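You operate a simulated robot arm through the tools that you are given. There is no shell and no other tool.

Carry out the task below with a simulated robot arm. There is one attempt and no reset: what you move stays moved.

TASK
Brake the grey disc, then press both its strips flat with the puck.
Fine: brake slider at ON before pressing, and leave it there. Use the brown puck alone. Put the puck back. Set down upright: brown puck.

It is judged by the outcome, as a careful person would: the job done as asked, and still so three seconds after it is handed in. It fails if anything else is knocked over, pushed out of place, dropped, spilled or broken.

THE ROBOT
A 7-joint arm with a two-finger parallel gripper, fixed in place. Base frame: the origin is on the floor under the middle of its stand, x ahead of it, y to its left, z up. Lengths are in m, angles in degrees, forces in N, time in s.
It reaches about 0.966 m from its shoulder. Its first joint turns from -166.0 to 166.0 degrees. Payload 3.43 kg.
The tool frame sits at the grasp point between the pads (the TCP): z along the fingers, y along the line on which they close. The tips reach 0.03 m beyond it. The gripper opens to 0.094 m. The fingers are 0.028 m wide and 0.01 m thick; the gripper's body (0.05 by 0.096 m) begins 0.055 m behind the TCP.
Orientation is told as [roll, pitch, yaw] about the base's x, y, z axes, in that order, counted from this pose: with the fingers straight down and closing along the base's y, the tool's x points along the base's -x, its y along +y and its z along -z.

THE INTERFACE
- The arm moves only by the tool step_arm. Its argument "moves" is a list that holds one entry, the list of rows, each a list of 7 numbers: the shift along the base's x, y, z in m, then the turn, a rotation vector about the base's x, y, z in degrees, then the closure, from 0 (fully open) to 1 (shut). In form: [[[tx, ty, tz, wx, wy, wz, fingers], ...]]. A call has 1 to 20 rows; each row shifts and turns the commanded pose from where the row before left it. Rows are played at 5 a second. More than 0.05 m and 8.6 degrees between two rows, or a gripper value outside its range, and nothing of the call is played. Where a pose cannot be reached the arm comes as near as it can. A force on the tool above 40 N (or 10 N above the force at the start of the call, whichever is more), or a blocked arm, ends the call early, and 0.2 s more pass. Each finger travels about 0.045 m/s and halts on what it meets, pressing with about 26 N; the grip force reading is that of the motor and also rises with nothing between the fingers. The clock runs only during rows and for 0.2 s after the last one: add rows that do not move to give the fingers time. The reply holds the time, the measured pose of the TCP, the force on the tool along the base axes, the opening and the grip force, in the units named above and with some noise, with the torque about the TCP (base axes, N m) and any sound that the robot's microphone picked up.
- Cameras (640 x 400 px; columns grow to the right, rows downward): "scene" is fixed at [0.0515, -0.6469, 1.3352]; the picture's right is [0.36, -0.93, 0.00], its down [-0.71, -0.27, -0.65] and it looks along [0.60, 0.23, -0.76] (base axes); focal length 315 px, centre (320, 200). "wrist" rides on the gripper at [0.076, 0.014, -0.102] in the tool frame; the picture's right is [-0.18, 0.98, 0.00], its down [-0.75, -0.14, -0.64] and it looks along [-0.63, -0.12, 0.77] (tool axes); focal length 243 px, centre (320, 200). There is no depth. A picture from a camera that has moved, and an enlarged one, comes with that camera's place and axes in the base frame and with its lens.
- camera(camera): a new picture of that camera. The clock stands still meanwhile.
- slide_trunk(by): slides the trunk up (or, below 0, down) by that many m; the arm rides with it, the base frame stays. It gives what a move gives, with no picture.
- inspect(camera, box): a new picture of the part [left, top, right, bottom] of that camera's present view, enlarged. The clock stands still meanwhile.
- finish_job(): hands the job in; it is judged then, once.

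Nothing tells you positions but the pictures and the camera data. Unless the task says otherwise, let go and move clear before handing in.

The tools are called as a command line: name --argument value ..., lists and objects as JSON in quotes. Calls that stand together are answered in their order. step_arm: Moves the arm, as the interface text tells. Its arguments: {"type":"object","properties":{"moves":{"type":"array"}},"required":["moves"]} The other tools are called the same way: slide_trunk (by) moves the trunk up or down; camera (camera) takes a picture; inspect (camera, box) takes an enlarged picture of a part of a camera's view; finish_job () hands the job in.

At the start:

```text
clock: 0.0
position: [0.2027, -0.3975, 1.0209]
ee_rot: [-0.1, 0.0, 0.0]
wrist_force: [0.0, -0.2, -1.0]
torque: [-0.01, 0.0, 0.05]
finger_gap: 0.0941
gripper_force: 0.1
trunk travel left (down, up): [-0.275, 0.215]
```

scene: 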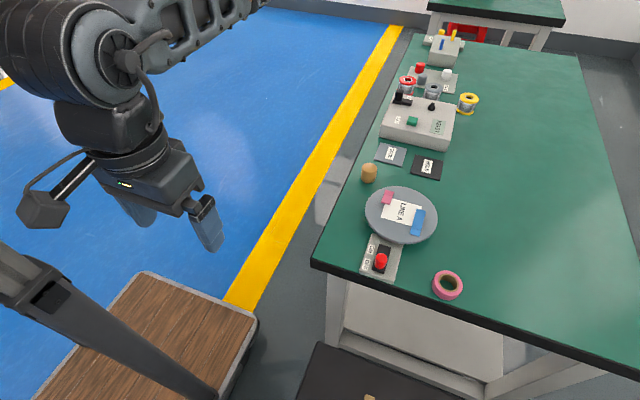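
wrist: 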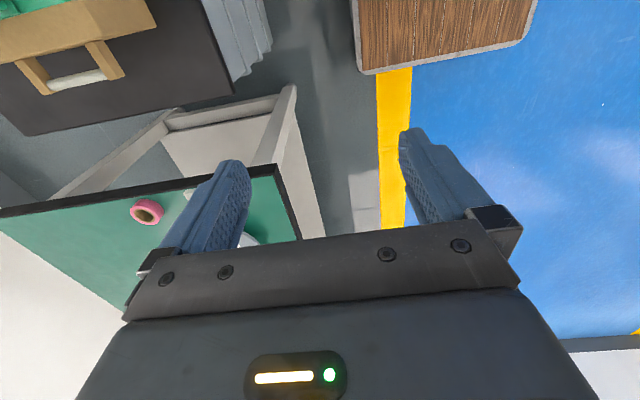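

The scene shows a bench with a grey disc carrying a label and pink and blue strips, a brake slider with a red knob beside it, and a tan/brown puck near the disc. I'll enlarge the parts first.

inspect --camera "scene" --box '[340, 150, 480, 300]'

inspect --camera "scene" --box '[355, 230, 415, 290]'

inspect --camera "scene" --box '[360, 20, 500, 190]'

```text
2.67 times, centred on (410, 225) of scene
camera zoom: at [0.0515, -0.6469, 1.3352], right [0.36, -0.93, 0.0], down [-0.71, -0.27, -0.65], along [0.6, 0.23, -0.76], focal length 840 px, centre (80, 133)
```

zoom: 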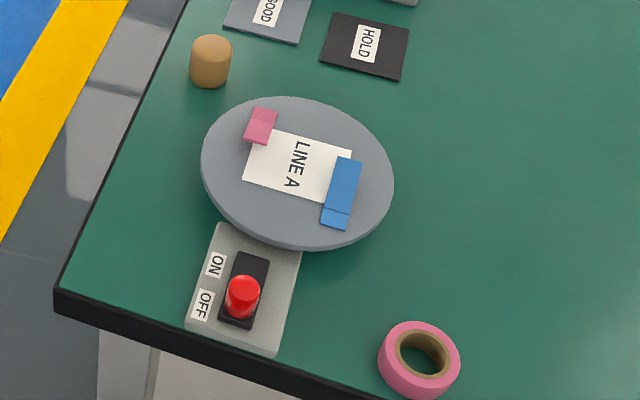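

```text
6.67 times, centred on (385, 260) of scene
camera zoom: at [0.0515, -0.6469, 1.3352], right [0.36, -0.93, 0.0], down [-0.71, -0.27, -0.65], along [0.6, 0.23, -0.76], focal length 2101 px, centre (-113, -200)
```

zoom: 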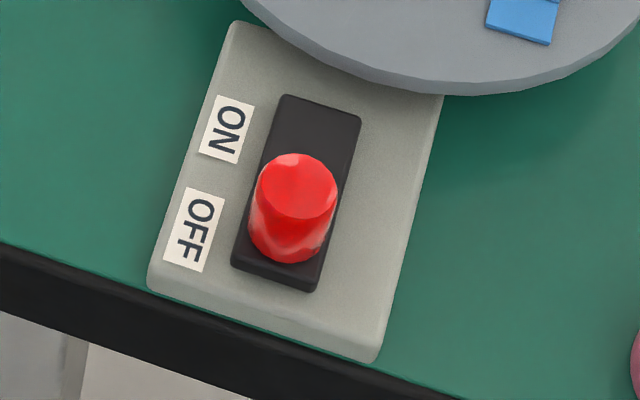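

```text
2.35 times, centred on (430, 105) of scene
camera zoom: at [0.0515, -0.6469, 1.3352], right [0.36, -0.93, 0.0], down [-0.71, -0.27, -0.65], along [0.6, 0.23, -0.76], focal length 742 px, centre (61, 424)
```

zoom: 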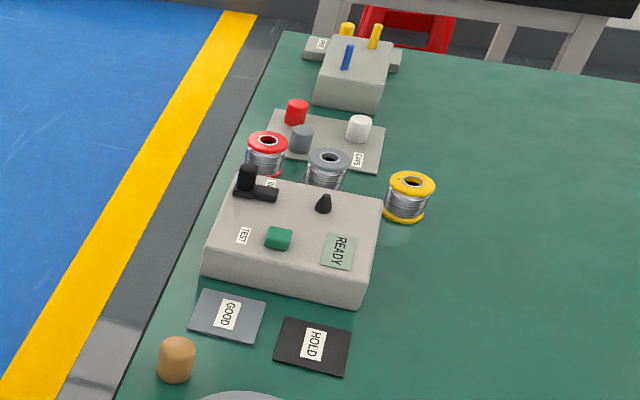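

The bench top is at about z 0.74. The disc is near (0.52,-0.66), the red brake knob near (0.388,-0.648) at OFF with ON towards +x, and the puck near (0.65,-0.56). I'll move above the area for a wrist view so I can triangulate these.

step_arm --moves '[[[0.02, -0.03, 0, 0, 0, 0, 0], [0.02, -0.03, 0, 0, 0, 0, 0], [0.02, -0.03, 0, 0, 0, 0, 0], [0.02, -0.03, 0, 0, 0, 0, 0], [0.02, -0.03, 0, 0, 0, 0, 0], [0.02, -0.03, 0, 0, 0, 0, 0], [0.02, -0.03, 0, 0, 0, 0, 0], [0, 0, 0, 0, 0, 0, 0]]]'

camera --camera "wrist"

camera --camera "scene"

```text
clock: 1.8
position: [0.3433, -0.6099, 1.0222]
ee_rot: [-0.1, 0.0, 0.0]
wrist_force: [-0.5, 0.4, 0.3]
torque: [0.0, 0.0, 0.02]
finger_gap: 0.0938
gripper_force: 0.0
trunk travel left (down, up): [-0.275, 0.215]
```

```text
taken
camera wrist: at [0.2665, -0.5969, 1.1242], right [0.18, 0.98, 0.0], down [0.75, -0.14, 0.64], along [0.63, -0.12, -0.77], focal length 243 px, centre (320, 200)
```

wrist: 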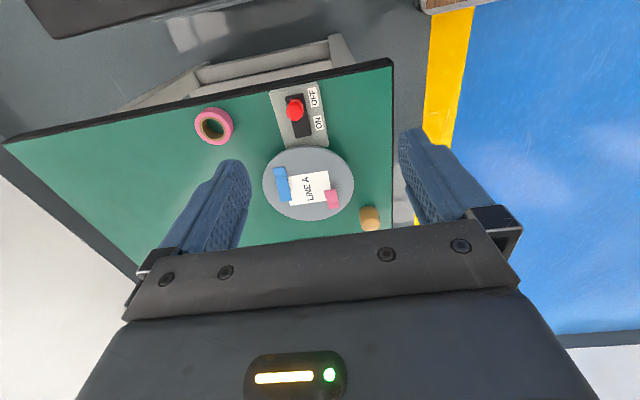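

```text
taken
```

scene: 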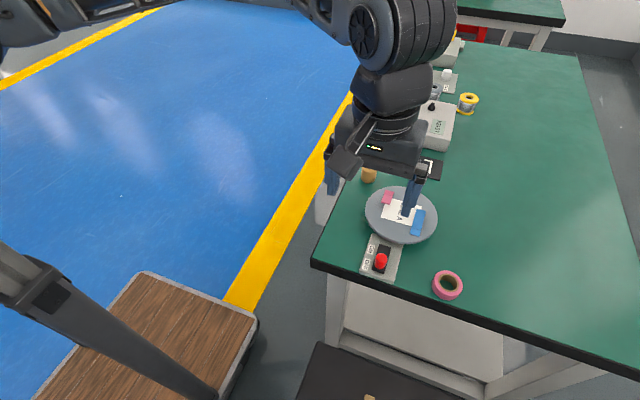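

inspect --camera "wrist" --box '[250, 60, 400, 240]'

inspect --camera "wrist" --box '[260, 80, 340, 150]'

inspect --camera "wrist" --box '[255, 145, 395, 235]'

```text
2.22 times, centred on (325, 150) of wrist
camera zoom: at [0.2665, -0.5969, 1.1242], right [0.18, 0.98, 0.0], down [0.75, -0.14, 0.64], along [0.63, -0.12, -0.77], focal length 539 px, centre (309, 311)
```

zoom: 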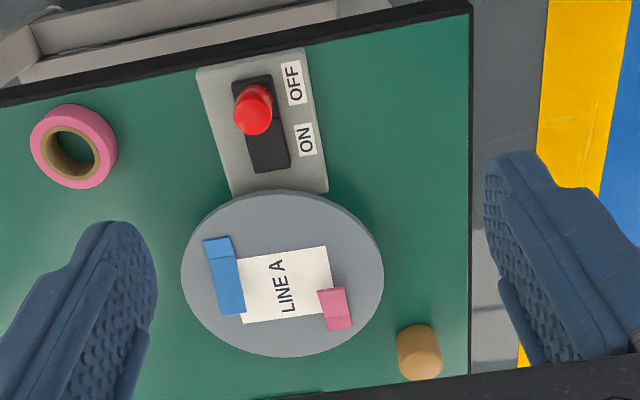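

```text
5.71 times, centred on (300, 115) of wrist
camera zoom: at [0.2665, -0.5969, 1.1242], right [0.18, 0.98, 0.0], down [0.75, -0.14, 0.64], along [0.63, -0.12, -0.77], focal length 1386 px, centre (434, 686)
```

zoom: 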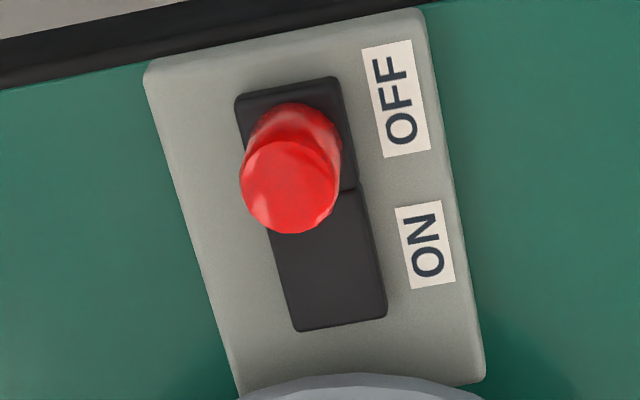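

```text
4.44 times, centred on (325, 190) of wrist
camera zoom: at [0.2665, -0.5969, 1.1242], right [0.18, 0.98, 0.0], down [0.75, -0.14, 0.64], along [0.63, -0.12, -0.77], focal length 1078 px, centre (298, 244)
```

zoom: 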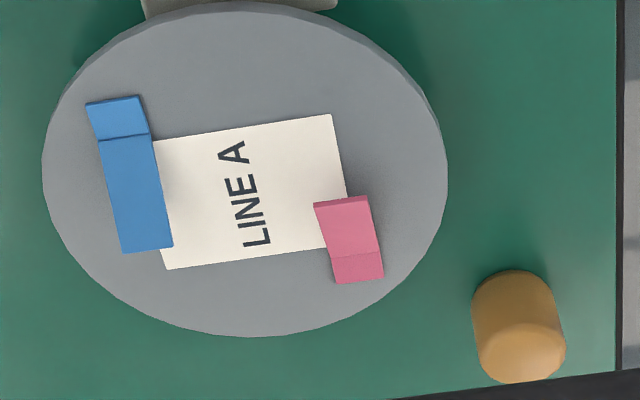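

The knob sits near (0.381,-0.650) with its top near z 0.795, the plate top is about 0.758, and the disc top is about 0.77. I'll close the fingers and lower them behind the knob on its -x side, stopping short for a check.

step_arm --moves '[[[-0.003, -0.01, -0.02, 0, 0, 0, 1], [-0.003, -0.01, -0.025, 0, 0, 0, 1], [-0.003, -0.01, -0.025, 0, 0, 0, 1], [-0.002, -0.01, -0.025, 0, 0, 0, 1], [0, 0, -0.025, 0, 0, 0, 1], [0, 0, -0.025, 0, 0, 0, 1], [0, 0, -0.025, 0, 0, 0, 1], [0, 0, 0, 0, 0, 0, 1]]]'

camera --camera "wrist"

inspect --camera "scene" --box '[340, 190, 450, 300]'

```text
clock: 3.6
position: [0.3306, -0.6492, 0.8493]
ee_rot: [0.0, 0.0, 0.1]
wrist_force: [0.7, 1.4, 0.4]
torque: [-0.03, -0.01, 0.0]
finger_gap: 0.0001
gripper_force: 25.5
trunk travel left (down, up): [-0.275, 0.215]
```

```text
taken
camera wrist: at [0.2544, -0.636, 0.9514], right [0.18, 0.98, 0.0], down [0.75, -0.14, 0.64], along [0.63, -0.12, -0.77], focal length 243 px, centre (320, 200)
```

wrist: 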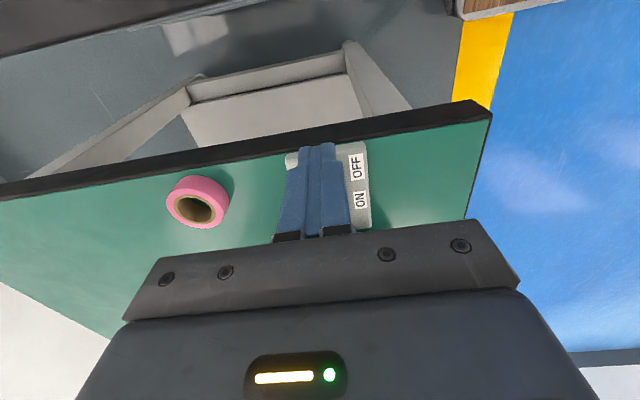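

```text
3.64 times, centred on (395, 245) of scene
camera zoom: at [0.0515, -0.6469, 1.3352], right [0.36, -0.93, 0.0], down [-0.71, -0.27, -0.65], along [0.6, 0.23, -0.76], focal length 1146 px, centre (47, 36)
```

zoom: 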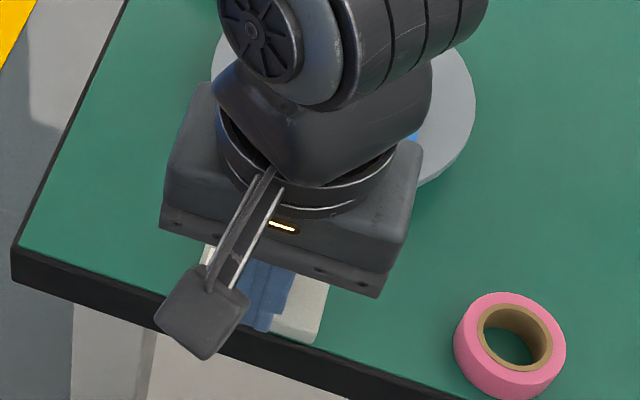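

The fingers are closed and about 0.05 m above the plate, just behind the knob, but the knob is hidden from both cameras. I'll lower to knob height and advance slowly in +x, using force to find contact.

step_arm --moves '[[[0, 0, -0.02, 0, 0, 0, 1], [0, 0, -0.02, 0, 0, 0, 1], [0, 0, -0.006, 0, 0, 0, 1], [0, 0, 0, 0, 0, 0, 1]]]'

inspect --camera "wrist" --box '[240, 100, 400, 240]'

```text
clock: 4.6
position: [0.3317, -0.6483, 0.8056]
ee_rot: [0.1, 0.0, -0.1]
wrist_force: [-0.2, 0.2, 0.3]
torque: [0.0, -0.02, -0.01]
finger_gap: 0.0001
gripper_force: 25.9
trunk travel left (down, up): [-0.275, 0.215]
```

```text
2.86 times, centred on (320, 170) of wrist
camera zoom: at [0.2554, -0.6352, 0.9067], right [0.18, 0.98, 0.0], down [0.75, -0.14, 0.64], along [0.63, -0.12, -0.77], focal length 693 px, centre (320, 286)
```

zoom: 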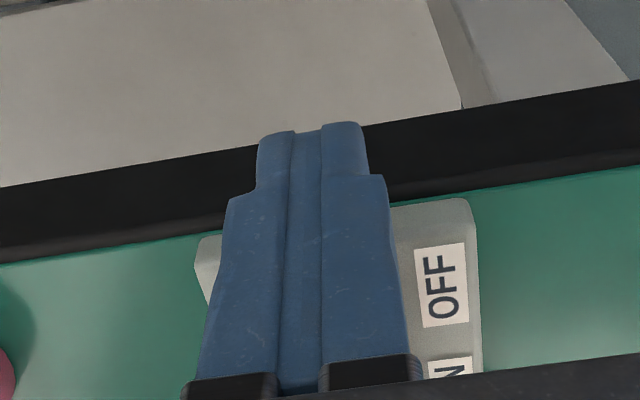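

No contact so far. I'm now advancing in +x in small steps towards the knob.

step_arm --moves '[[[0.005, 0, 0, 0, 0, 0, 1], [0.005, 0, 0, 0, 0, 0, 1], [0.005, 0, 0, 0, 0, 0, 1], [0.004, 0, 0, 0, 0, 0, 1]]]'

step_arm --moves '[[[0.004, 0, 0, 0, 0, 0, 1], [0.004, 0, 0, 0, 0, 0, 1]]]'

step_arm --moves '[[[0.004, 0, 0, 0, 0, 0, 1], [0.004, 0, 0, 0, 0, 0, 1]]]'

```text
clock: 5.6
position: [0.35, -0.648, 0.8054]
ee_rot: [0.1, -0.1, 0.1]
wrist_force: [-0.2, 0.0, -0.2]
torque: [-0.02, 0.04, -0.01]
finger_gap: 0.0
gripper_force: 25.5
trunk travel left (down, up): [-0.275, 0.215]
```

```text
clock: 6.2
position: [0.3595, -0.6492, 0.8058]
ee_rot: [0.0, 0.0, -0.1]
wrist_force: [-1.5, 0.2, -0.8]
torque: [0.0, 0.0, -0.02]
finger_gap: 0.0001
gripper_force: 26.2
trunk travel left (down, up): [-0.275, 0.215]
```

```text
clock: 6.8
position: [0.3667, -0.6482, 0.8061]
ee_rot: [0.0, 0.0, 0.0]
wrist_force: [-1.0, -1.1, 1.0]
torque: [-0.03, 0.02, -0.01]
finger_gap: 0.0003
gripper_force: 25.9
trunk travel left (down, up): [-0.275, 0.215]
```

The force readings are still within noise, so either contact is light or hasn't happened yet. I'll continue carefully.

step_arm --moves '[[[0.004, 0, 0, 0, 0, 0, 1], [0.004, 0, 0, 0, 0, 0, 1]]]'

inspect --camera "wrist" --box '[240, 100, 400, 240]'

inspect --camera "scene" --box '[340, 190, 450, 300]'

```text
clock: 7.4
position: [0.3723, -0.6472, 0.8064]
ee_rot: [0.0, 0.2, -0.1]
wrist_force: [-8.7, 1.5, 1.0]
torque: [-0.07, 0.17, 0.03]
finger_gap: 0.0
gripper_force: 25.9
trunk travel left (down, up): [-0.275, 0.215]
```

```text
2.86 times, centred on (320, 170) of wrist
camera zoom: at [0.2973, -0.6352, 0.9075], right [0.19, 0.98, 0.0], down [0.76, -0.14, 0.64], along [0.63, -0.12, -0.77], focal length 693 px, centre (320, 286)
```

zoom: 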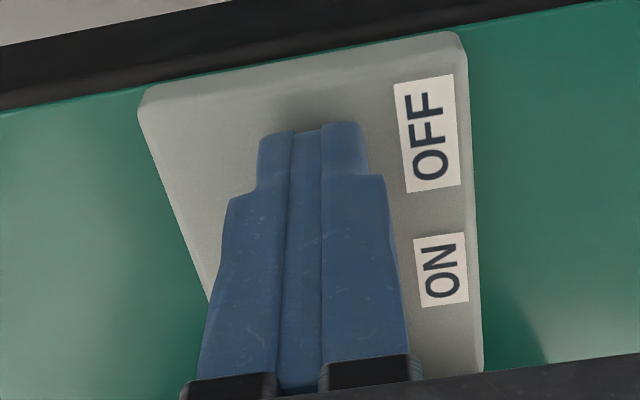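

```text
3.64 times, centred on (395, 245) of scene
camera zoom: at [0.0515, -0.6469, 1.3352], right [0.36, -0.93, 0.0], down [-0.71, -0.27, -0.65], along [0.6, 0.23, -0.76], focal length 1146 px, centre (47, 36)
```

zoom: 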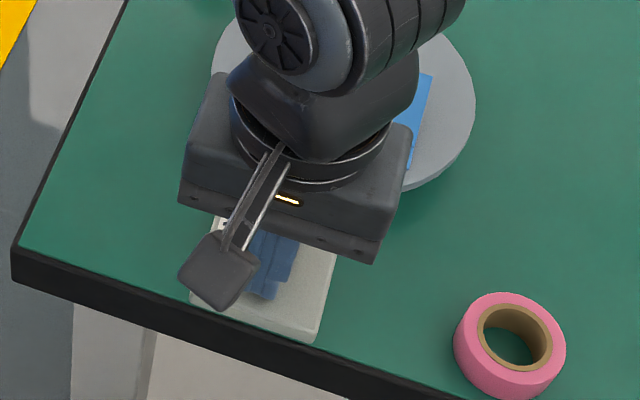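

Contact is felt (about -9 N in x). I'll keep pushing the knob in small steps towards ON and watch the force.

step_arm --moves '[[[0.003, 0, 0, 0, 0, 0, 1], [0.003, 0, 0, 0, 0, 0, 1]]]'

step_arm --moves '[[[0.003, 0, 0, 0, 0, 0, 1], [0.003, 0, 0, 0, 0, 0, 1]]]'

```text
clock: 8.1
position: [0.373, -0.6486, 0.8046]
ee_rot: [-0.2, 0.8, -0.4]
wrist_force: [-6.6, -0.4, 0.8]
torque: [-0.08, 0.14, -0.03]
finger_gap: 0.0
gripper_force: 25.7
trunk travel left (down, up): [-0.275, 0.215]
stopped in row 2: the force on the tool passed its limit at 42 N (the readings are from after the stop); the commanded pose is now the measured one
```

```text
clock: 8.7
position: [0.373, -0.6484, 0.8059]
ee_rot: [-0.1, 1.0, -0.7]
wrist_force: [-40.3, -4.3, 2.7]
torque: [0.2, 0.86, -0.01]
finger_gap: 0.0
gripper_force: 25.9
trunk travel left (down, up): [-0.275, 0.215]
```

The push is now blocked at about 40 N. I'll back off and look at where the knob is.

step_arm --moves '[[[-0.006, 0, 0, 0, 0, 0, 1], [-0.01, 0, 0, 0, 0, 0, 1], [-0.02, 0, 0, 0, 0, 0, 1], [-0.02, 0, 0.02, 0, 0, 0, 1], [-0.02, 0, 0.04, 0, 0, 0, 1], [-0.01, 0, 0.045, 0, 0, 0, 1], [0, 0, 0.045, 0, 0, 0, 1], [0, 0, 0.03, 0, 0, 0, 1], [0, 0, 0, 0, 0, 0, 1]]]'

camera --camera "wrist"

inspect --camera "scene" --box '[340, 190, 450, 300]'

```text
clock: 10.7
position: [0.2927, -0.6488, 0.9851]
ee_rot: [0.1, 0.5, -0.4]
wrist_force: [-0.3, -0.3, 0.2]
torque: [-0.01, 0.01, 0.03]
finger_gap: 0.0
gripper_force: 25.5
trunk travel left (down, up): [-0.275, 0.215]
```

```text
taken
camera wrist: at [0.2188, -0.6357, 1.0885], right [0.19, 0.98, 0.0], down [0.76, -0.15, 0.63], along [0.62, -0.12, -0.77], focal length 243 px, centre (320, 200)
```

wrist: 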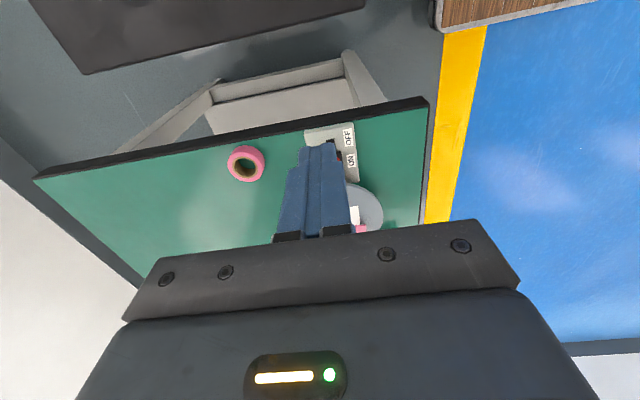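

```text
3.64 times, centred on (395, 245) of scene
camera zoom: at [0.0515, -0.6469, 1.3352], right [0.36, -0.93, 0.0], down [-0.71, -0.27, -0.65], along [0.6, 0.23, -0.76], focal length 1146 px, centre (47, 36)
```

zoom: 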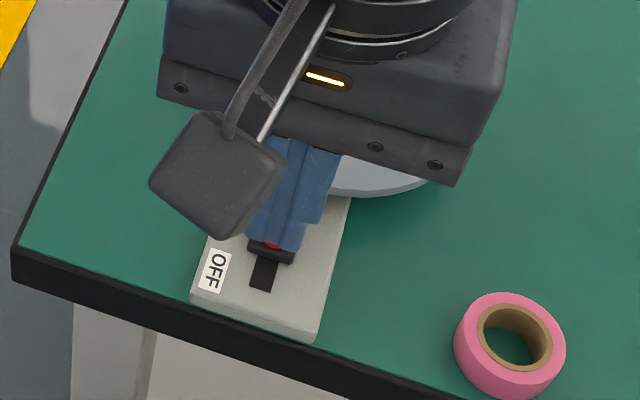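

The carriage has moved and an empty slot now shows at the OFF end. I'll move the gripper aside for a clear view.

step_arm --moves '[[[0, 0.04, 0.01, 0, 0, 0, 0], [0, 0.04, 0.01, 0, 0, 0, 0], [0, 0.04, 0.01, 0, 0, 0, 0], [0, 0.04, 0.0, 0, 0, 0, 0], [0, 0.02, 0, 0, 0, 0, 0], [0, 0, 0, 0, 0, 0, 0]]]'

inspect --camera "scene" --box '[340, 190, 450, 300]'

camera --camera "wrist"

```text
clock: 12.1
position: [0.295, -0.4687, 1.0163]
ee_rot: [-0.1, 0.4, -0.4]
wrist_force: [0.6, 0.6, -0.1]
torque: [0.01, 0.04, 0.0]
finger_gap: 0.0941
gripper_force: 0.1
trunk travel left (down, up): [-0.275, 0.215]
```

```text
3.64 times, centred on (395, 245) of scene
camera zoom: at [0.0515, -0.6469, 1.3352], right [0.36, -0.93, 0.0], down [-0.71, -0.27, -0.65], along [0.6, 0.23, -0.76], focal length 1146 px, centre (47, 36)
```

zoom: 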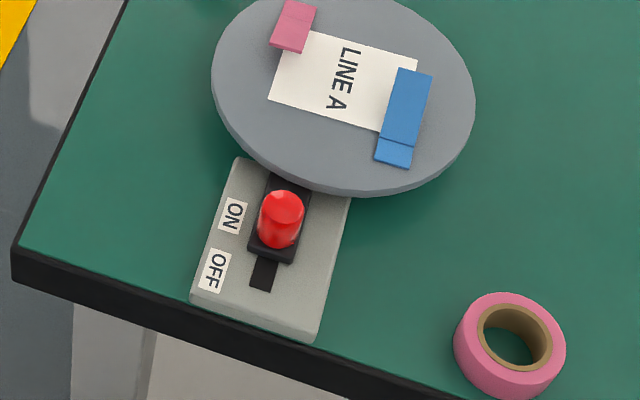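

```text
taken
camera wrist: at [0.2207, -0.4542, 1.119], right [0.19, 0.98, 0.0], down [0.76, -0.15, 0.63], along [0.62, -0.12, -0.77], focal length 243 px, centre (320, 200)
```

wrist: 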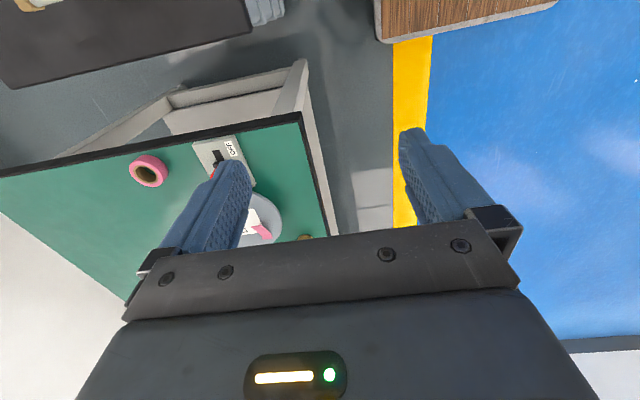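

inspect --camera "scene" --box '[355, 230, 415, 290]'

inspect --camera "scene" --box '[360, 180, 440, 250]'

inspect --camera "scene" --box '[350, 140, 410, 200]'

```text
6.67 times, centred on (385, 260) of scene
camera zoom: at [0.0515, -0.6469, 1.3352], right [0.36, -0.93, 0.0], down [-0.71, -0.27, -0.65], along [0.6, 0.23, -0.76], focal length 2101 px, centre (-113, -200)
```

zoom: 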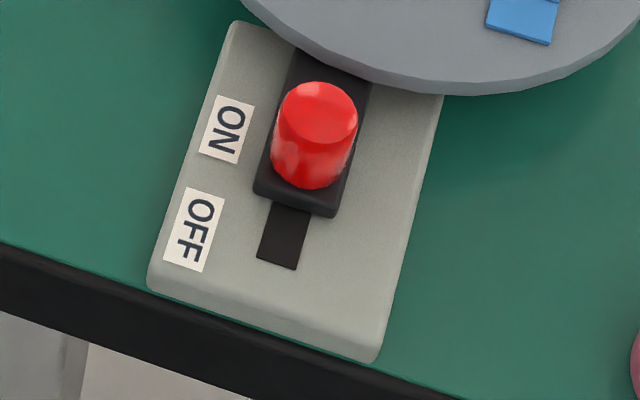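

```text
5.71 times, centred on (400, 215) of scene
camera zoom: at [0.0515, -0.6469, 1.3352], right [0.36, -0.93, 0.0], down [-0.71, -0.27, -0.65], along [0.6, 0.23, -0.76], focal length 1801 px, centre (-137, 114)
```

zoom: 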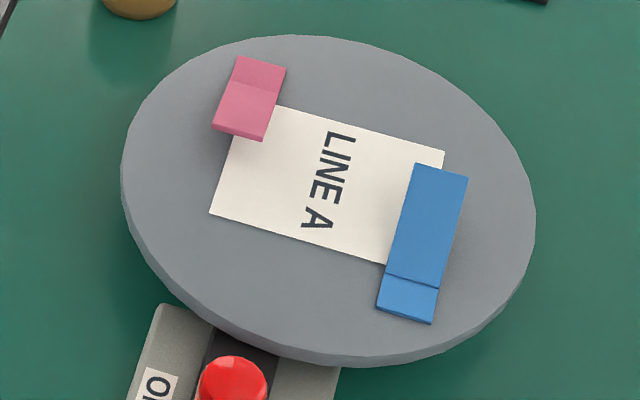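

```text
6.67 times, centred on (380, 170) of scene
camera zoom: at [0.0515, -0.6469, 1.3352], right [0.36, -0.93, 0.0], down [-0.71, -0.27, -0.65], along [0.6, 0.23, -0.76], focal length 2101 px, centre (-80, 400)
```

zoom: 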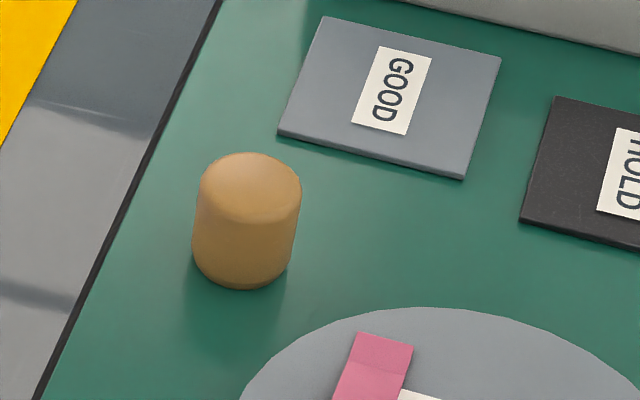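

The brake slider is now at the ON end and the disc hasn't moved. The puck appears to be at about (0.635,-0.558), roughly 0.039 m wide and 0.036 m tall. I'll hover above it next.

step_arm --moves '[[[0.0342, -0.0089, -0.0066, 0.1, -0.4, 0.4, 0], [0.0342, -0.0089, -0.0066, 0, 0, 0, 0], [0.0342, -0.0089, -0.0066, 0, 0, 0, 0], [0.0342, -0.0089, -0.0066, 0, 0, 0, 0], [0.0342, -0.0089, -0.0066, 0, 0, 0, 0], [0.0342, -0.0089, -0.0066, 0, 0, 0, 0], [0.0342, -0.0089, -0.0066, 0, 0, 0, 0], [0.0342, -0.0089, -0.0066, 0, 0, 0, 0], [0.0342, -0.0089, -0.0066, 0, 0, 0, 0], [0.0342, -0.0089, -0.0066, 0, 0, 0, 0], [0, 0, 0, 0, 0, 0, 0]]]'

camera --camera "wrist"

inspect --camera "wrist" --box '[240, 40, 400, 160]'

```text
clock: 14.5
position: [0.6361, -0.5561, 0.9493]
ee_rot: [0.1, 0.1, 0.0]
wrist_force: [0.2, -0.5, -0.8]
torque: [-0.01, 0.01, 0.01]
finger_gap: 0.0941
gripper_force: 0.1
trunk travel left (down, up): [-0.275, 0.215]
```

```text
taken
camera wrist: at [0.5605, -0.5435, 1.0506], right [0.18, 0.98, 0.0], down [0.76, -0.14, 0.64], along [0.63, -0.12, -0.77], focal length 243 px, centre (320, 200)
```

wrist: 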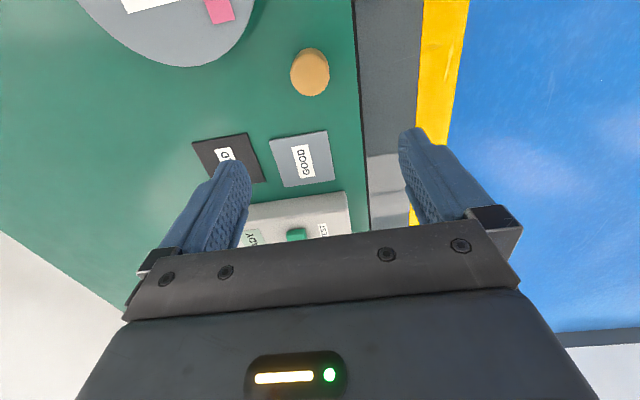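

```text
3.33 times, centred on (320, 100) of wrist
camera zoom: at [0.5605, -0.5435, 1.0506], right [0.18, 0.98, 0.0], down [0.76, -0.14, 0.64], along [0.63, -0.12, -0.77], focal length 809 px, centre (320, 533)
```

zoom: 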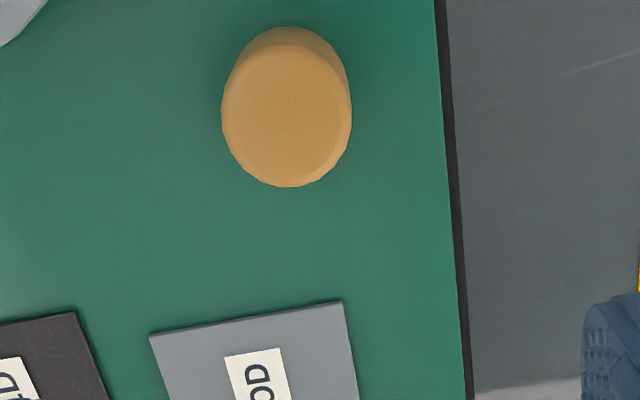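

From the wrist view the puck is centred near (0.6206,-0.565), with the bench top near z 0.745. I'll descend partway with the fingers straddling it and re-check.

step_arm --moves '[[[-0.008, -0.004, -0.02, 0, 0, 0, 0], [-0.0075, -0.005, -0.03, 0, 0, 0, 0], [0, 0, -0.03, 0, 0, 0, 0], [0, 0, -0.025, 0, 0, 0, 0], [0, 0, 0, 0, 0, 0, 0]]]'

camera --camera "wrist"

inspect --camera "scene" --box '[340, 130, 440, 220]'

```text
clock: 15.7
position: [0.6201, -0.566, 0.8441]
ee_rot: [0.1, 0.1, 0.1]
wrist_force: [-0.4, -0.9, 0.3]
torque: [0.02, -0.01, -0.02]
finger_gap: 0.094
gripper_force: 0.1
trunk travel left (down, up): [-0.275, 0.215]
```

```text
taken
camera wrist: at [0.5443, -0.5532, 0.9461], right [0.18, 0.98, 0.0], down [0.76, -0.14, 0.64], along [0.63, -0.12, -0.77], focal length 243 px, centre (320, 200)
```

wrist: 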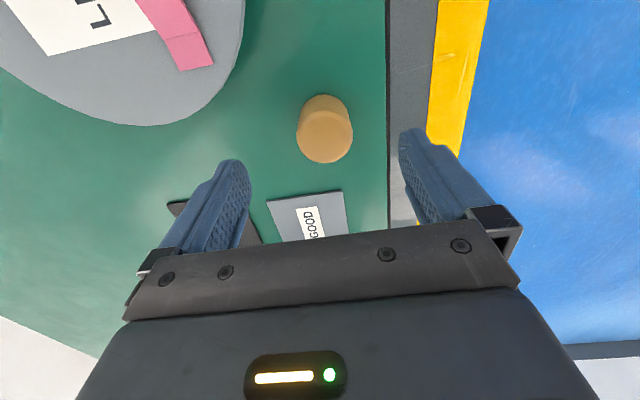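

```text
4.44 times, centred on (390, 175) of scene
camera zoom: at [0.0515, -0.6469, 1.3352], right [0.36, -0.93, 0.0], down [-0.71, -0.27, -0.65], along [0.6, 0.23, -0.76], focal length 1401 px, centre (9, 311)
```

zoom: 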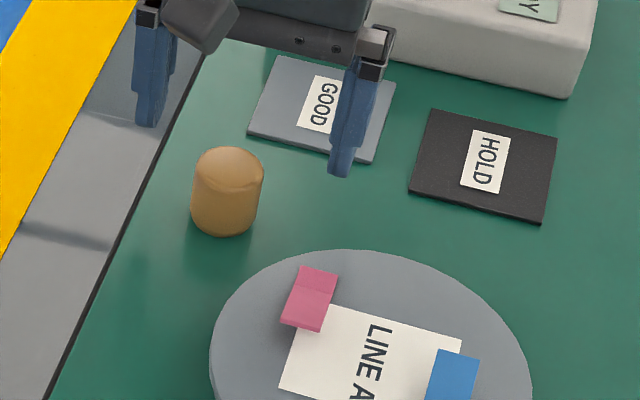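

inspect --camera "wrist" --box '[260, 70, 390, 190]'

inspect --camera "wrist" --box '[0, 0, 260, 150]'

```text
3.33 times, centred on (325, 130) of wrist
camera zoom: at [0.5443, -0.5532, 0.9461], right [0.18, 0.98, 0.0], down [0.76, -0.14, 0.64], along [0.63, -0.12, -0.77], focal length 809 px, centre (303, 433)
```

zoom: 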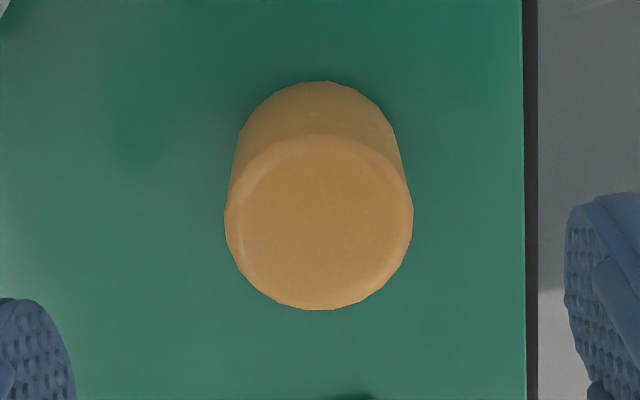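

```text
2.46 times, centred on (130, 75) of wrist
camera zoom: at [0.5443, -0.5532, 0.9461], right [0.18, 0.98, 0.0], down [0.76, -0.14, 0.64], along [0.63, -0.12, -0.77], focal length 597 px, centre (788, 508)
```

zoom: 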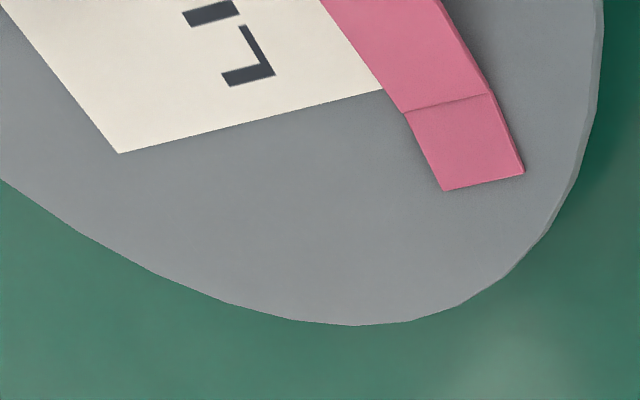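

The puck is well between the fingers at about (0.623,-0.564). I'll lower so the fingertips sit about 14 mm above the bench, then close gently.

step_arm --moves '[[[0.0015, 0.001, -0.02, 0, 0, 0, 0], [0.0015, 0.001, -0.02, 0, 0, 0, 0], [0, 0, -0.015, 0, 0, 0, 0], [0, 0, 0, 0, 0, 0, 0]]]'

camera --camera "wrist"

inspect --camera "scene" --box '[340, 130, 440, 220]'

```text
clock: 16.7
position: [0.622, -0.566, 0.79]
ee_rot: [0.0, 0.1, 0.0]
wrist_force: [-2.3, 1.9, 11.1]
torque: [-0.29, -0.04, -0.11]
finger_gap: 0.0929
gripper_force: 0.0
trunk travel left (down, up): [-0.275, 0.215]
```

```text
taken
camera wrist: at [0.5476, -0.5522, 0.8922], right [0.18, 0.98, 0.0], down [0.76, -0.14, 0.64], along [0.63, -0.12, -0.77], focal length 243 px, centre (320, 200)
```

wrist: 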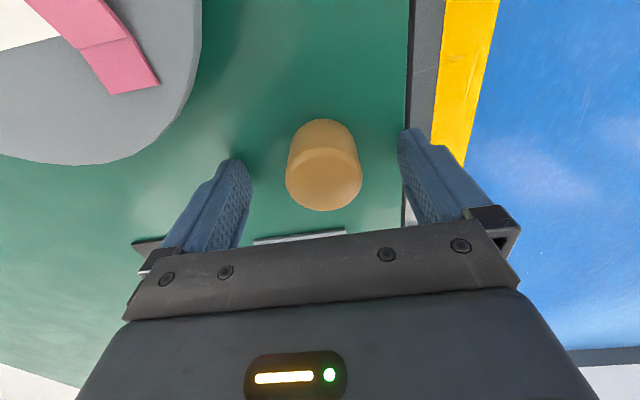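

```text
4.44 times, centred on (390, 175) of scene
camera zoom: at [0.0515, -0.6469, 1.3352], right [0.36, -0.93, 0.0], down [-0.71, -0.27, -0.65], along [0.6, 0.23, -0.76], focal length 1401 px, centre (9, 311)
```

zoom: 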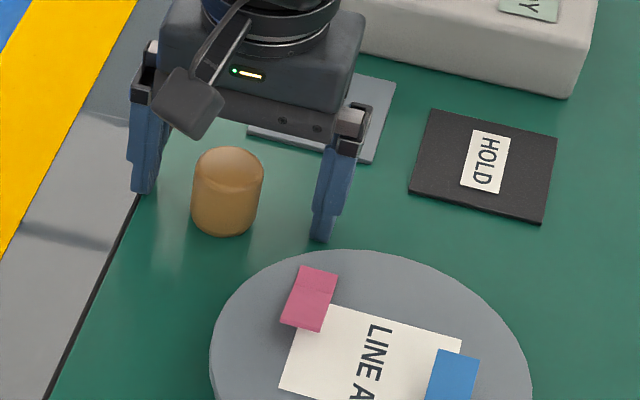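

The reading of 11 N upward shows the fingertips are already touching the bench, so the bench top is really at z about 0.76. I'll lift 12 mm to relieve it and re-check the puck position before gripping.

step_arm --moves '[[[0, 0, 0.006, 0, 0, 0, 0], [0, 0, 0.006, 0, 0, 0, 0], [0, 0, 0, 0, 0, 0, 0]]]'

inspect --camera "wrist" --box '[210, 100, 430, 230]'

```text
clock: 17.5
position: [0.6246, -0.565, 0.8007]
ee_rot: [0.1, 0.1, 0.0]
wrist_force: [0.4, 0.6, -0.9]
torque: [0.03, 0.02, 0.02]
finger_gap: 0.094
gripper_force: 0.1
trunk travel left (down, up): [-0.275, 0.215]
```

```text
2.91 times, centred on (320, 165) of wrist
camera zoom: at [0.5484, -0.5514, 0.9029], right [0.18, 0.98, 0.0], down [0.76, -0.14, 0.64], along [0.63, -0.12, -0.77], focal length 706 px, centre (320, 302)
```

zoom: 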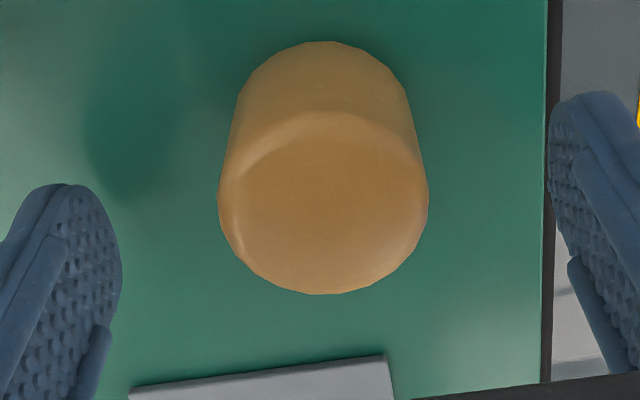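

The puck centre refines to about (0.620,-0.564), so I'll make a small correction and then close on it.

step_arm --moves '[[[-0.004, 0.001, -0.002, 0, 0, 0, 0], [0, 0, 0, 0, 0, 0, 0], [0, 0, 0, 0, 0, 0, 1], [0, 0, 0, 0, 0, 0, 1], [0, 0, 0, 0, 0, 0, 1], [0, 0, 0, 0, 0, 0, 1], [0, 0, 0, 0, 0, 0, 1], [0, 0, 0, 0, 0, 0, 1]]]'

camera --camera "wrist"

inspect --camera "scene" --box '[340, 130, 440, 220]'

```text
clock: 19.3
position: [0.6215, -0.5636, 0.7991]
ee_rot: [0.1, 0.1, 0.0]
wrist_force: [0.2, 0.3, 0.2]
torque: [0.02, 0.01, 0.0]
finger_gap: 0.0389
gripper_force: 25.6
trunk travel left (down, up): [-0.275, 0.215]
```

```text
taken
camera wrist: at [0.5448, -0.5502, 0.9014], right [0.18, 0.98, 0.0], down [0.76, -0.14, 0.64], along [0.63, -0.12, -0.77], focal length 243 px, centre (320, 200)
```

wrist: 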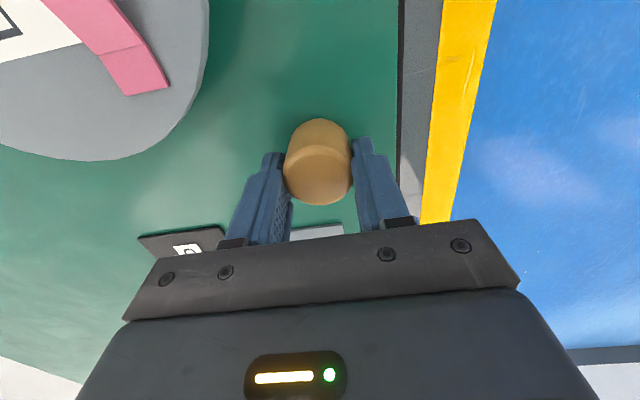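

```text
4.44 times, centred on (390, 175) of scene
camera zoom: at [0.0515, -0.6469, 1.3352], right [0.36, -0.93, 0.0], down [-0.71, -0.27, -0.65], along [0.6, 0.23, -0.76], focal length 1401 px, centre (9, 311)
```

zoom: 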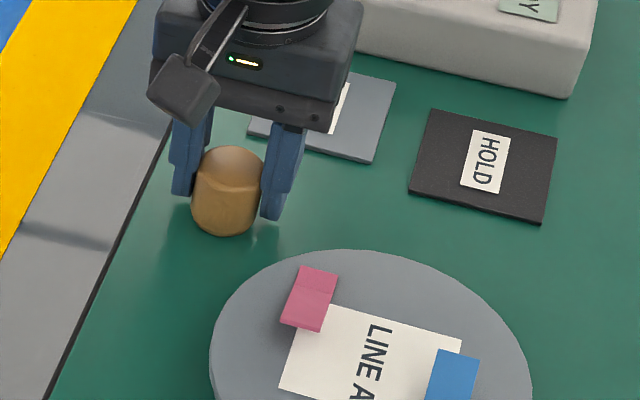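

The puck is held with a gap of 0.039 m. I'll lift it and carry it towards the +x side of the disc to look at the strips with the wrist camera.

step_arm --moves '[[[0, 0, 0.01, 0, 0, 0, 1], [0, 0, 0.02, 0, 0, 0, 1], [0, 0, 0.03, 0, 0, 0, 1], [0, 0, 0.03, 0, 0, 0, 1], [0, 0, 0.03, 0, 0, 0, 1], [-0.005, -0.03, 0.01, 0, 0, 0, 1], [-0.005, -0.03, 0, 0, 0, 0, 1], [-0.005, -0.03, 0, 0, 0, 0, 1], [-0.005, -0.02, 0, 0, 0, 0, 1], [0, 0, 0, 0, 0, 0, 1]]]'

camera --camera "wrist"

camera --camera "scene"

```text
clock: 21.5
position: [0.5997, -0.6749, 0.9301]
ee_rot: [0.2, 0.1, 0.1]
wrist_force: [0.0, -0.5, 1.2]
torque: [0.0, -0.03, 0.0]
finger_gap: 0.0
gripper_force: 26.0
trunk travel left (down, up): [-0.275, 0.215]
```

```text
taken
camera wrist: at [0.5242, -0.6611, 1.0312], right [0.18, 0.98, 0.0], down [0.76, -0.14, 0.64], along [0.63, -0.12, -0.77], focal length 243 px, centre (320, 200)
```

wrist: 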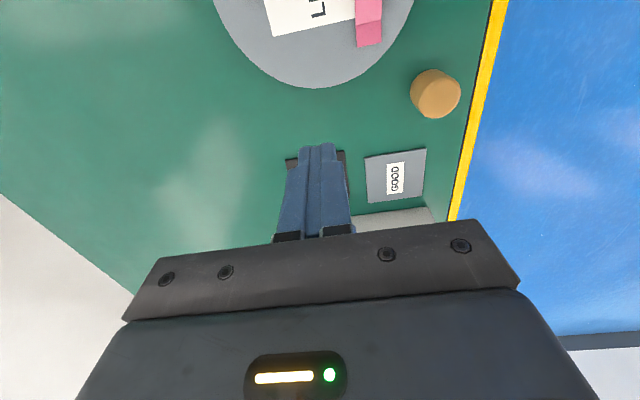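

```text
taken
```

scene: 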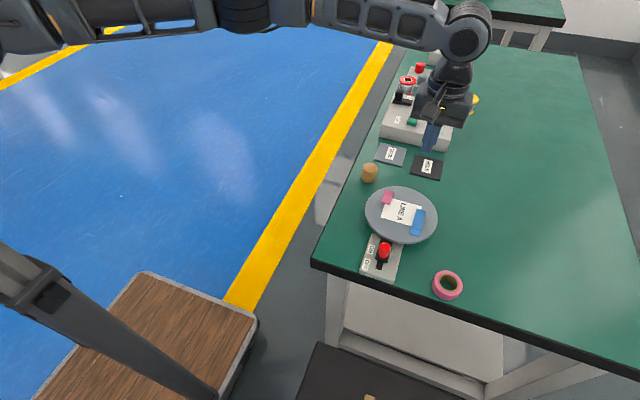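

The fingers closed empty: the puck slipped out of the grip and stayed on the bench. I'll check that it's still upright and in place, and why it slipped.

inspect --camera "scene" --box '[350, 140, 410, 200]'

inspect --camera "wrist" --box '[380, 40, 490, 150]'

inspect --camera "wrist" --box '[200, 0, 430, 100]'

```text
6.67 times, centred on (380, 170) of scene
camera zoom: at [0.0515, -0.6469, 1.3352], right [0.36, -0.93, 0.0], down [-0.71, -0.27, -0.65], along [0.6, 0.23, -0.76], focal length 2101 px, centre (-80, 400)
```

zoom: 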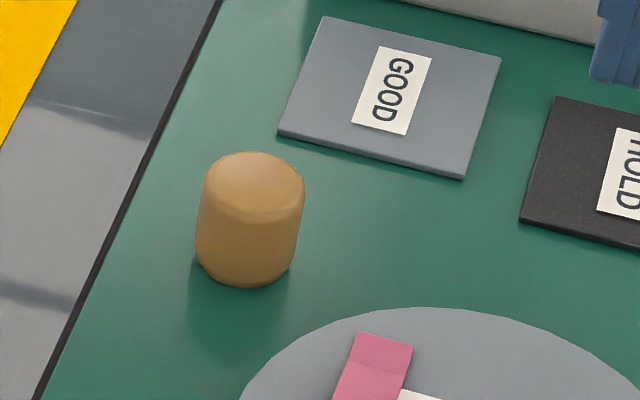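

```text
3.64 times, centred on (435, 95) of wrist
camera zoom: at [0.5242, -0.6611, 1.0312], right [0.18, 0.98, 0.0], down [0.76, -0.14, 0.64], along [0.63, -0.12, -0.77], focal length 882 px, centre (-98, 582)
```

zoom: 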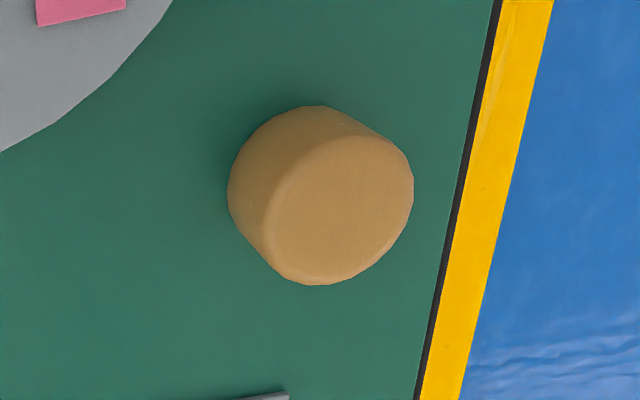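

```text
2.78 times, centred on (315, 50) of wrist
camera zoom: at [0.5242, -0.6611, 1.0312], right [0.18, 0.98, 0.0], down [0.76, -0.14, 0.64], along [0.63, -0.12, -0.77], focal length 675 px, centre (334, 617)
```

zoom: 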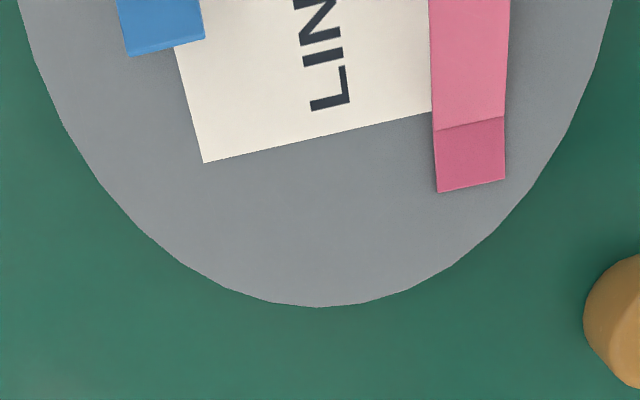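

The puck is upright and shifted only about 1 mm. Improved geometry puts the bench at about z 0.757, the puck top at about 0.795 and the disc top at about 0.79. I'll go back, open, and regrasp deeper, then lift very slowly.

step_arm --moves '[[[0.004, 0.03, 0, 0, 0, 0, 0], [0.004, 0.03, 0, 0, 0, 0, 0], [0.006, 0.03, 0, 0, 0, 0, 0], [0.005, 0.02, 0, 0, 0, 0, 0], [0, 0, -0.03, 0, 0, 0, 0], [0, 0, -0.03, 0, 0, 0, 0], [0, 0, -0.025, 0, 0, 0, 0], [0, 0, 0, 0, 0, 0, 0]]]'

inspect --camera "wrist" --box '[210, 70, 430, 200]'

```text
clock: 23.3
position: [0.6188, -0.5636, 0.8426]
ee_rot: [0.1, 0.2, 0.0]
wrist_force: [0.9, -0.6, -0.2]
torque: [0.02, 0.01, 0.02]
finger_gap: 0.094
gripper_force: 0.1
trunk travel left (down, up): [-0.275, 0.215]
```

```text
2.91 times, centred on (320, 135) of wrist
camera zoom: at [0.5427, -0.5503, 0.9463], right [0.18, 0.98, 0.0], down [0.76, -0.14, 0.64], along [0.63, -0.12, -0.77], focal length 706 px, centre (320, 389)
```

zoom: 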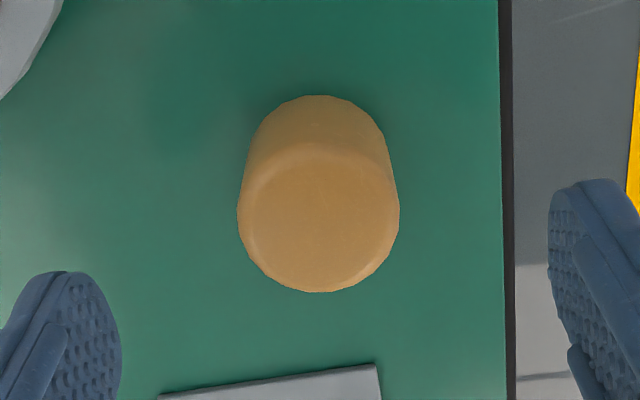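

The puck is centred at (0.620,-0.564). I'll descend so the tips sit about 6 mm above the bench, then close and hold.

step_arm --moves '[[[0.001, -0.0005, -0.02, 0, 0, 0, 0], [0, 0, -0.02, 0, 0, 0, 0], [0, 0, -0.0085, 0, 0, 0, 0], [0, 0, 0, 0, 0, 0, 0]]]'

step_arm --moves '[[[0, 0, 0, 0, 0, 0, 1], [0, 0, 0, 0, 0, 0, 1], [0, 0, 0, 0, 0, 0, 1], [0, 0, 0, 0, 0, 0, 1], [0, 0, 0, 0, 0, 0, 1], [0, 0, 0, 0, 0, 0, 1], [0, 0, 0, 0, 0, 0, 1]]]'

inspect --camera "wrist" --box '[210, 100, 430, 250]'

inspect --camera "scene" --box '[350, 140, 410, 200]'

```text
clock: 24.3
position: [0.6185, -0.5637, 0.7955]
ee_rot: [0.1, 0.0, 0.2]
wrist_force: [0.2, -0.5, 0.6]
torque: [0.03, 0.03, 0.02]
finger_gap: 0.0938
gripper_force: 0.1
trunk travel left (down, up): [-0.275, 0.215]
```

```text
clock: 25.9
position: [0.6195, -0.5626, 0.7963]
ee_rot: [0.1, 0.1, 0.0]
wrist_force: [0.0, 0.3, 0.4]
torque: [0.02, 0.01, -0.02]
finger_gap: 0.0383
gripper_force: 26.3
trunk travel left (down, up): [-0.275, 0.215]
```

```text
2.67 times, centred on (320, 175) of wrist
camera zoom: at [0.5434, -0.5506, 0.8982], right [0.18, 0.98, 0.0], down [0.76, -0.14, 0.64], along [0.63, -0.12, -0.77], focal length 647 px, centre (320, 267)
```

zoom: 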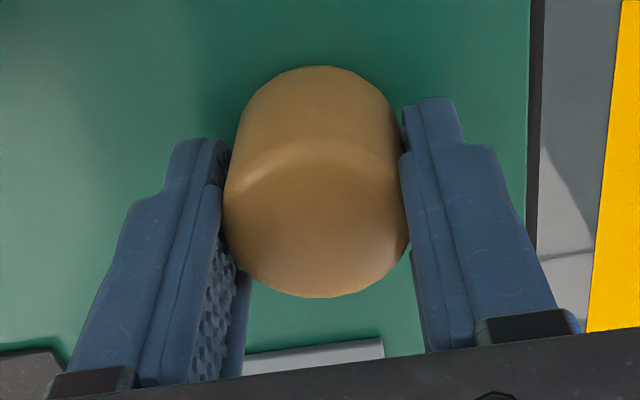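

```text
6.67 times, centred on (380, 170) of scene
camera zoom: at [0.0515, -0.6469, 1.3352], right [0.36, -0.93, 0.0], down [-0.71, -0.27, -0.65], along [0.6, 0.23, -0.76], focal length 2101 px, centre (-80, 400)
```

zoom: 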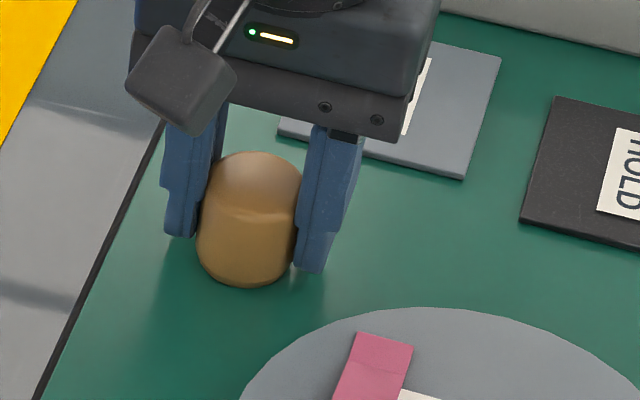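

The grip reads 0.038 m with full force. I'll lift very slowly, a few millimetres, and check whether it holds.

step_arm --moves '[[[0, 0, 0.002, 0, 0, 0, 1], [0, 0, 0.002, 0, 0, 0, 1], [0, 0, 0.002, 0, 0, 0, 1], [0, 0, 0.002, 0, 0, 0, 1], [0, 0, 0, 0, 0, 0, 1]]]'

inspect --camera "wrist" --box '[210, 100, 430, 250]'

inspect --camera "scene" --box '[350, 140, 410, 200]'

```text
clock: 27.1
position: [0.6209, -0.5643, 0.8018]
ee_rot: [0.1, 0.1, 0.0]
wrist_force: [-0.2, -0.1, -0.9]
torque: [-0.01, -0.01, 0.0]
finger_gap: 0.0376
gripper_force: 26.3
trunk travel left (down, up): [-0.275, 0.215]
```

```text
2.67 times, centred on (320, 175) of wrist
camera zoom: at [0.5444, -0.551, 0.9056], right [0.18, 0.98, 0.0], down [0.76, -0.14, 0.64], along [0.63, -0.12, -0.77], focal length 647 px, centre (320, 267)
```

zoom: 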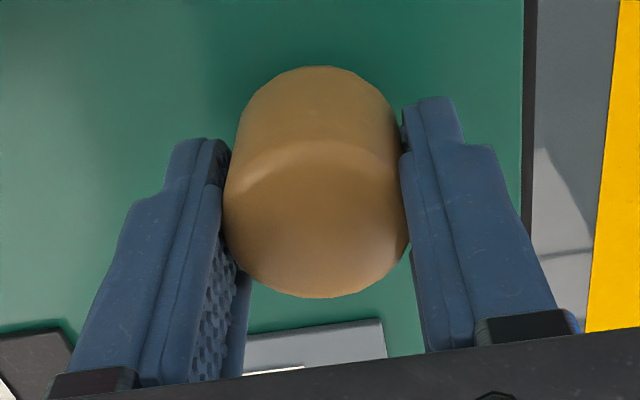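

```text
6.67 times, centred on (380, 170) of scene
camera zoom: at [0.0515, -0.6469, 1.3352], right [0.36, -0.93, 0.0], down [-0.71, -0.27, -0.65], along [0.6, 0.23, -0.76], focal length 2101 px, centre (-80, 400)
```

zoom: 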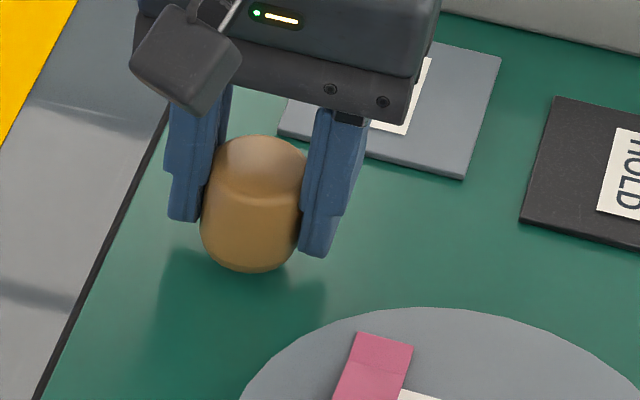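

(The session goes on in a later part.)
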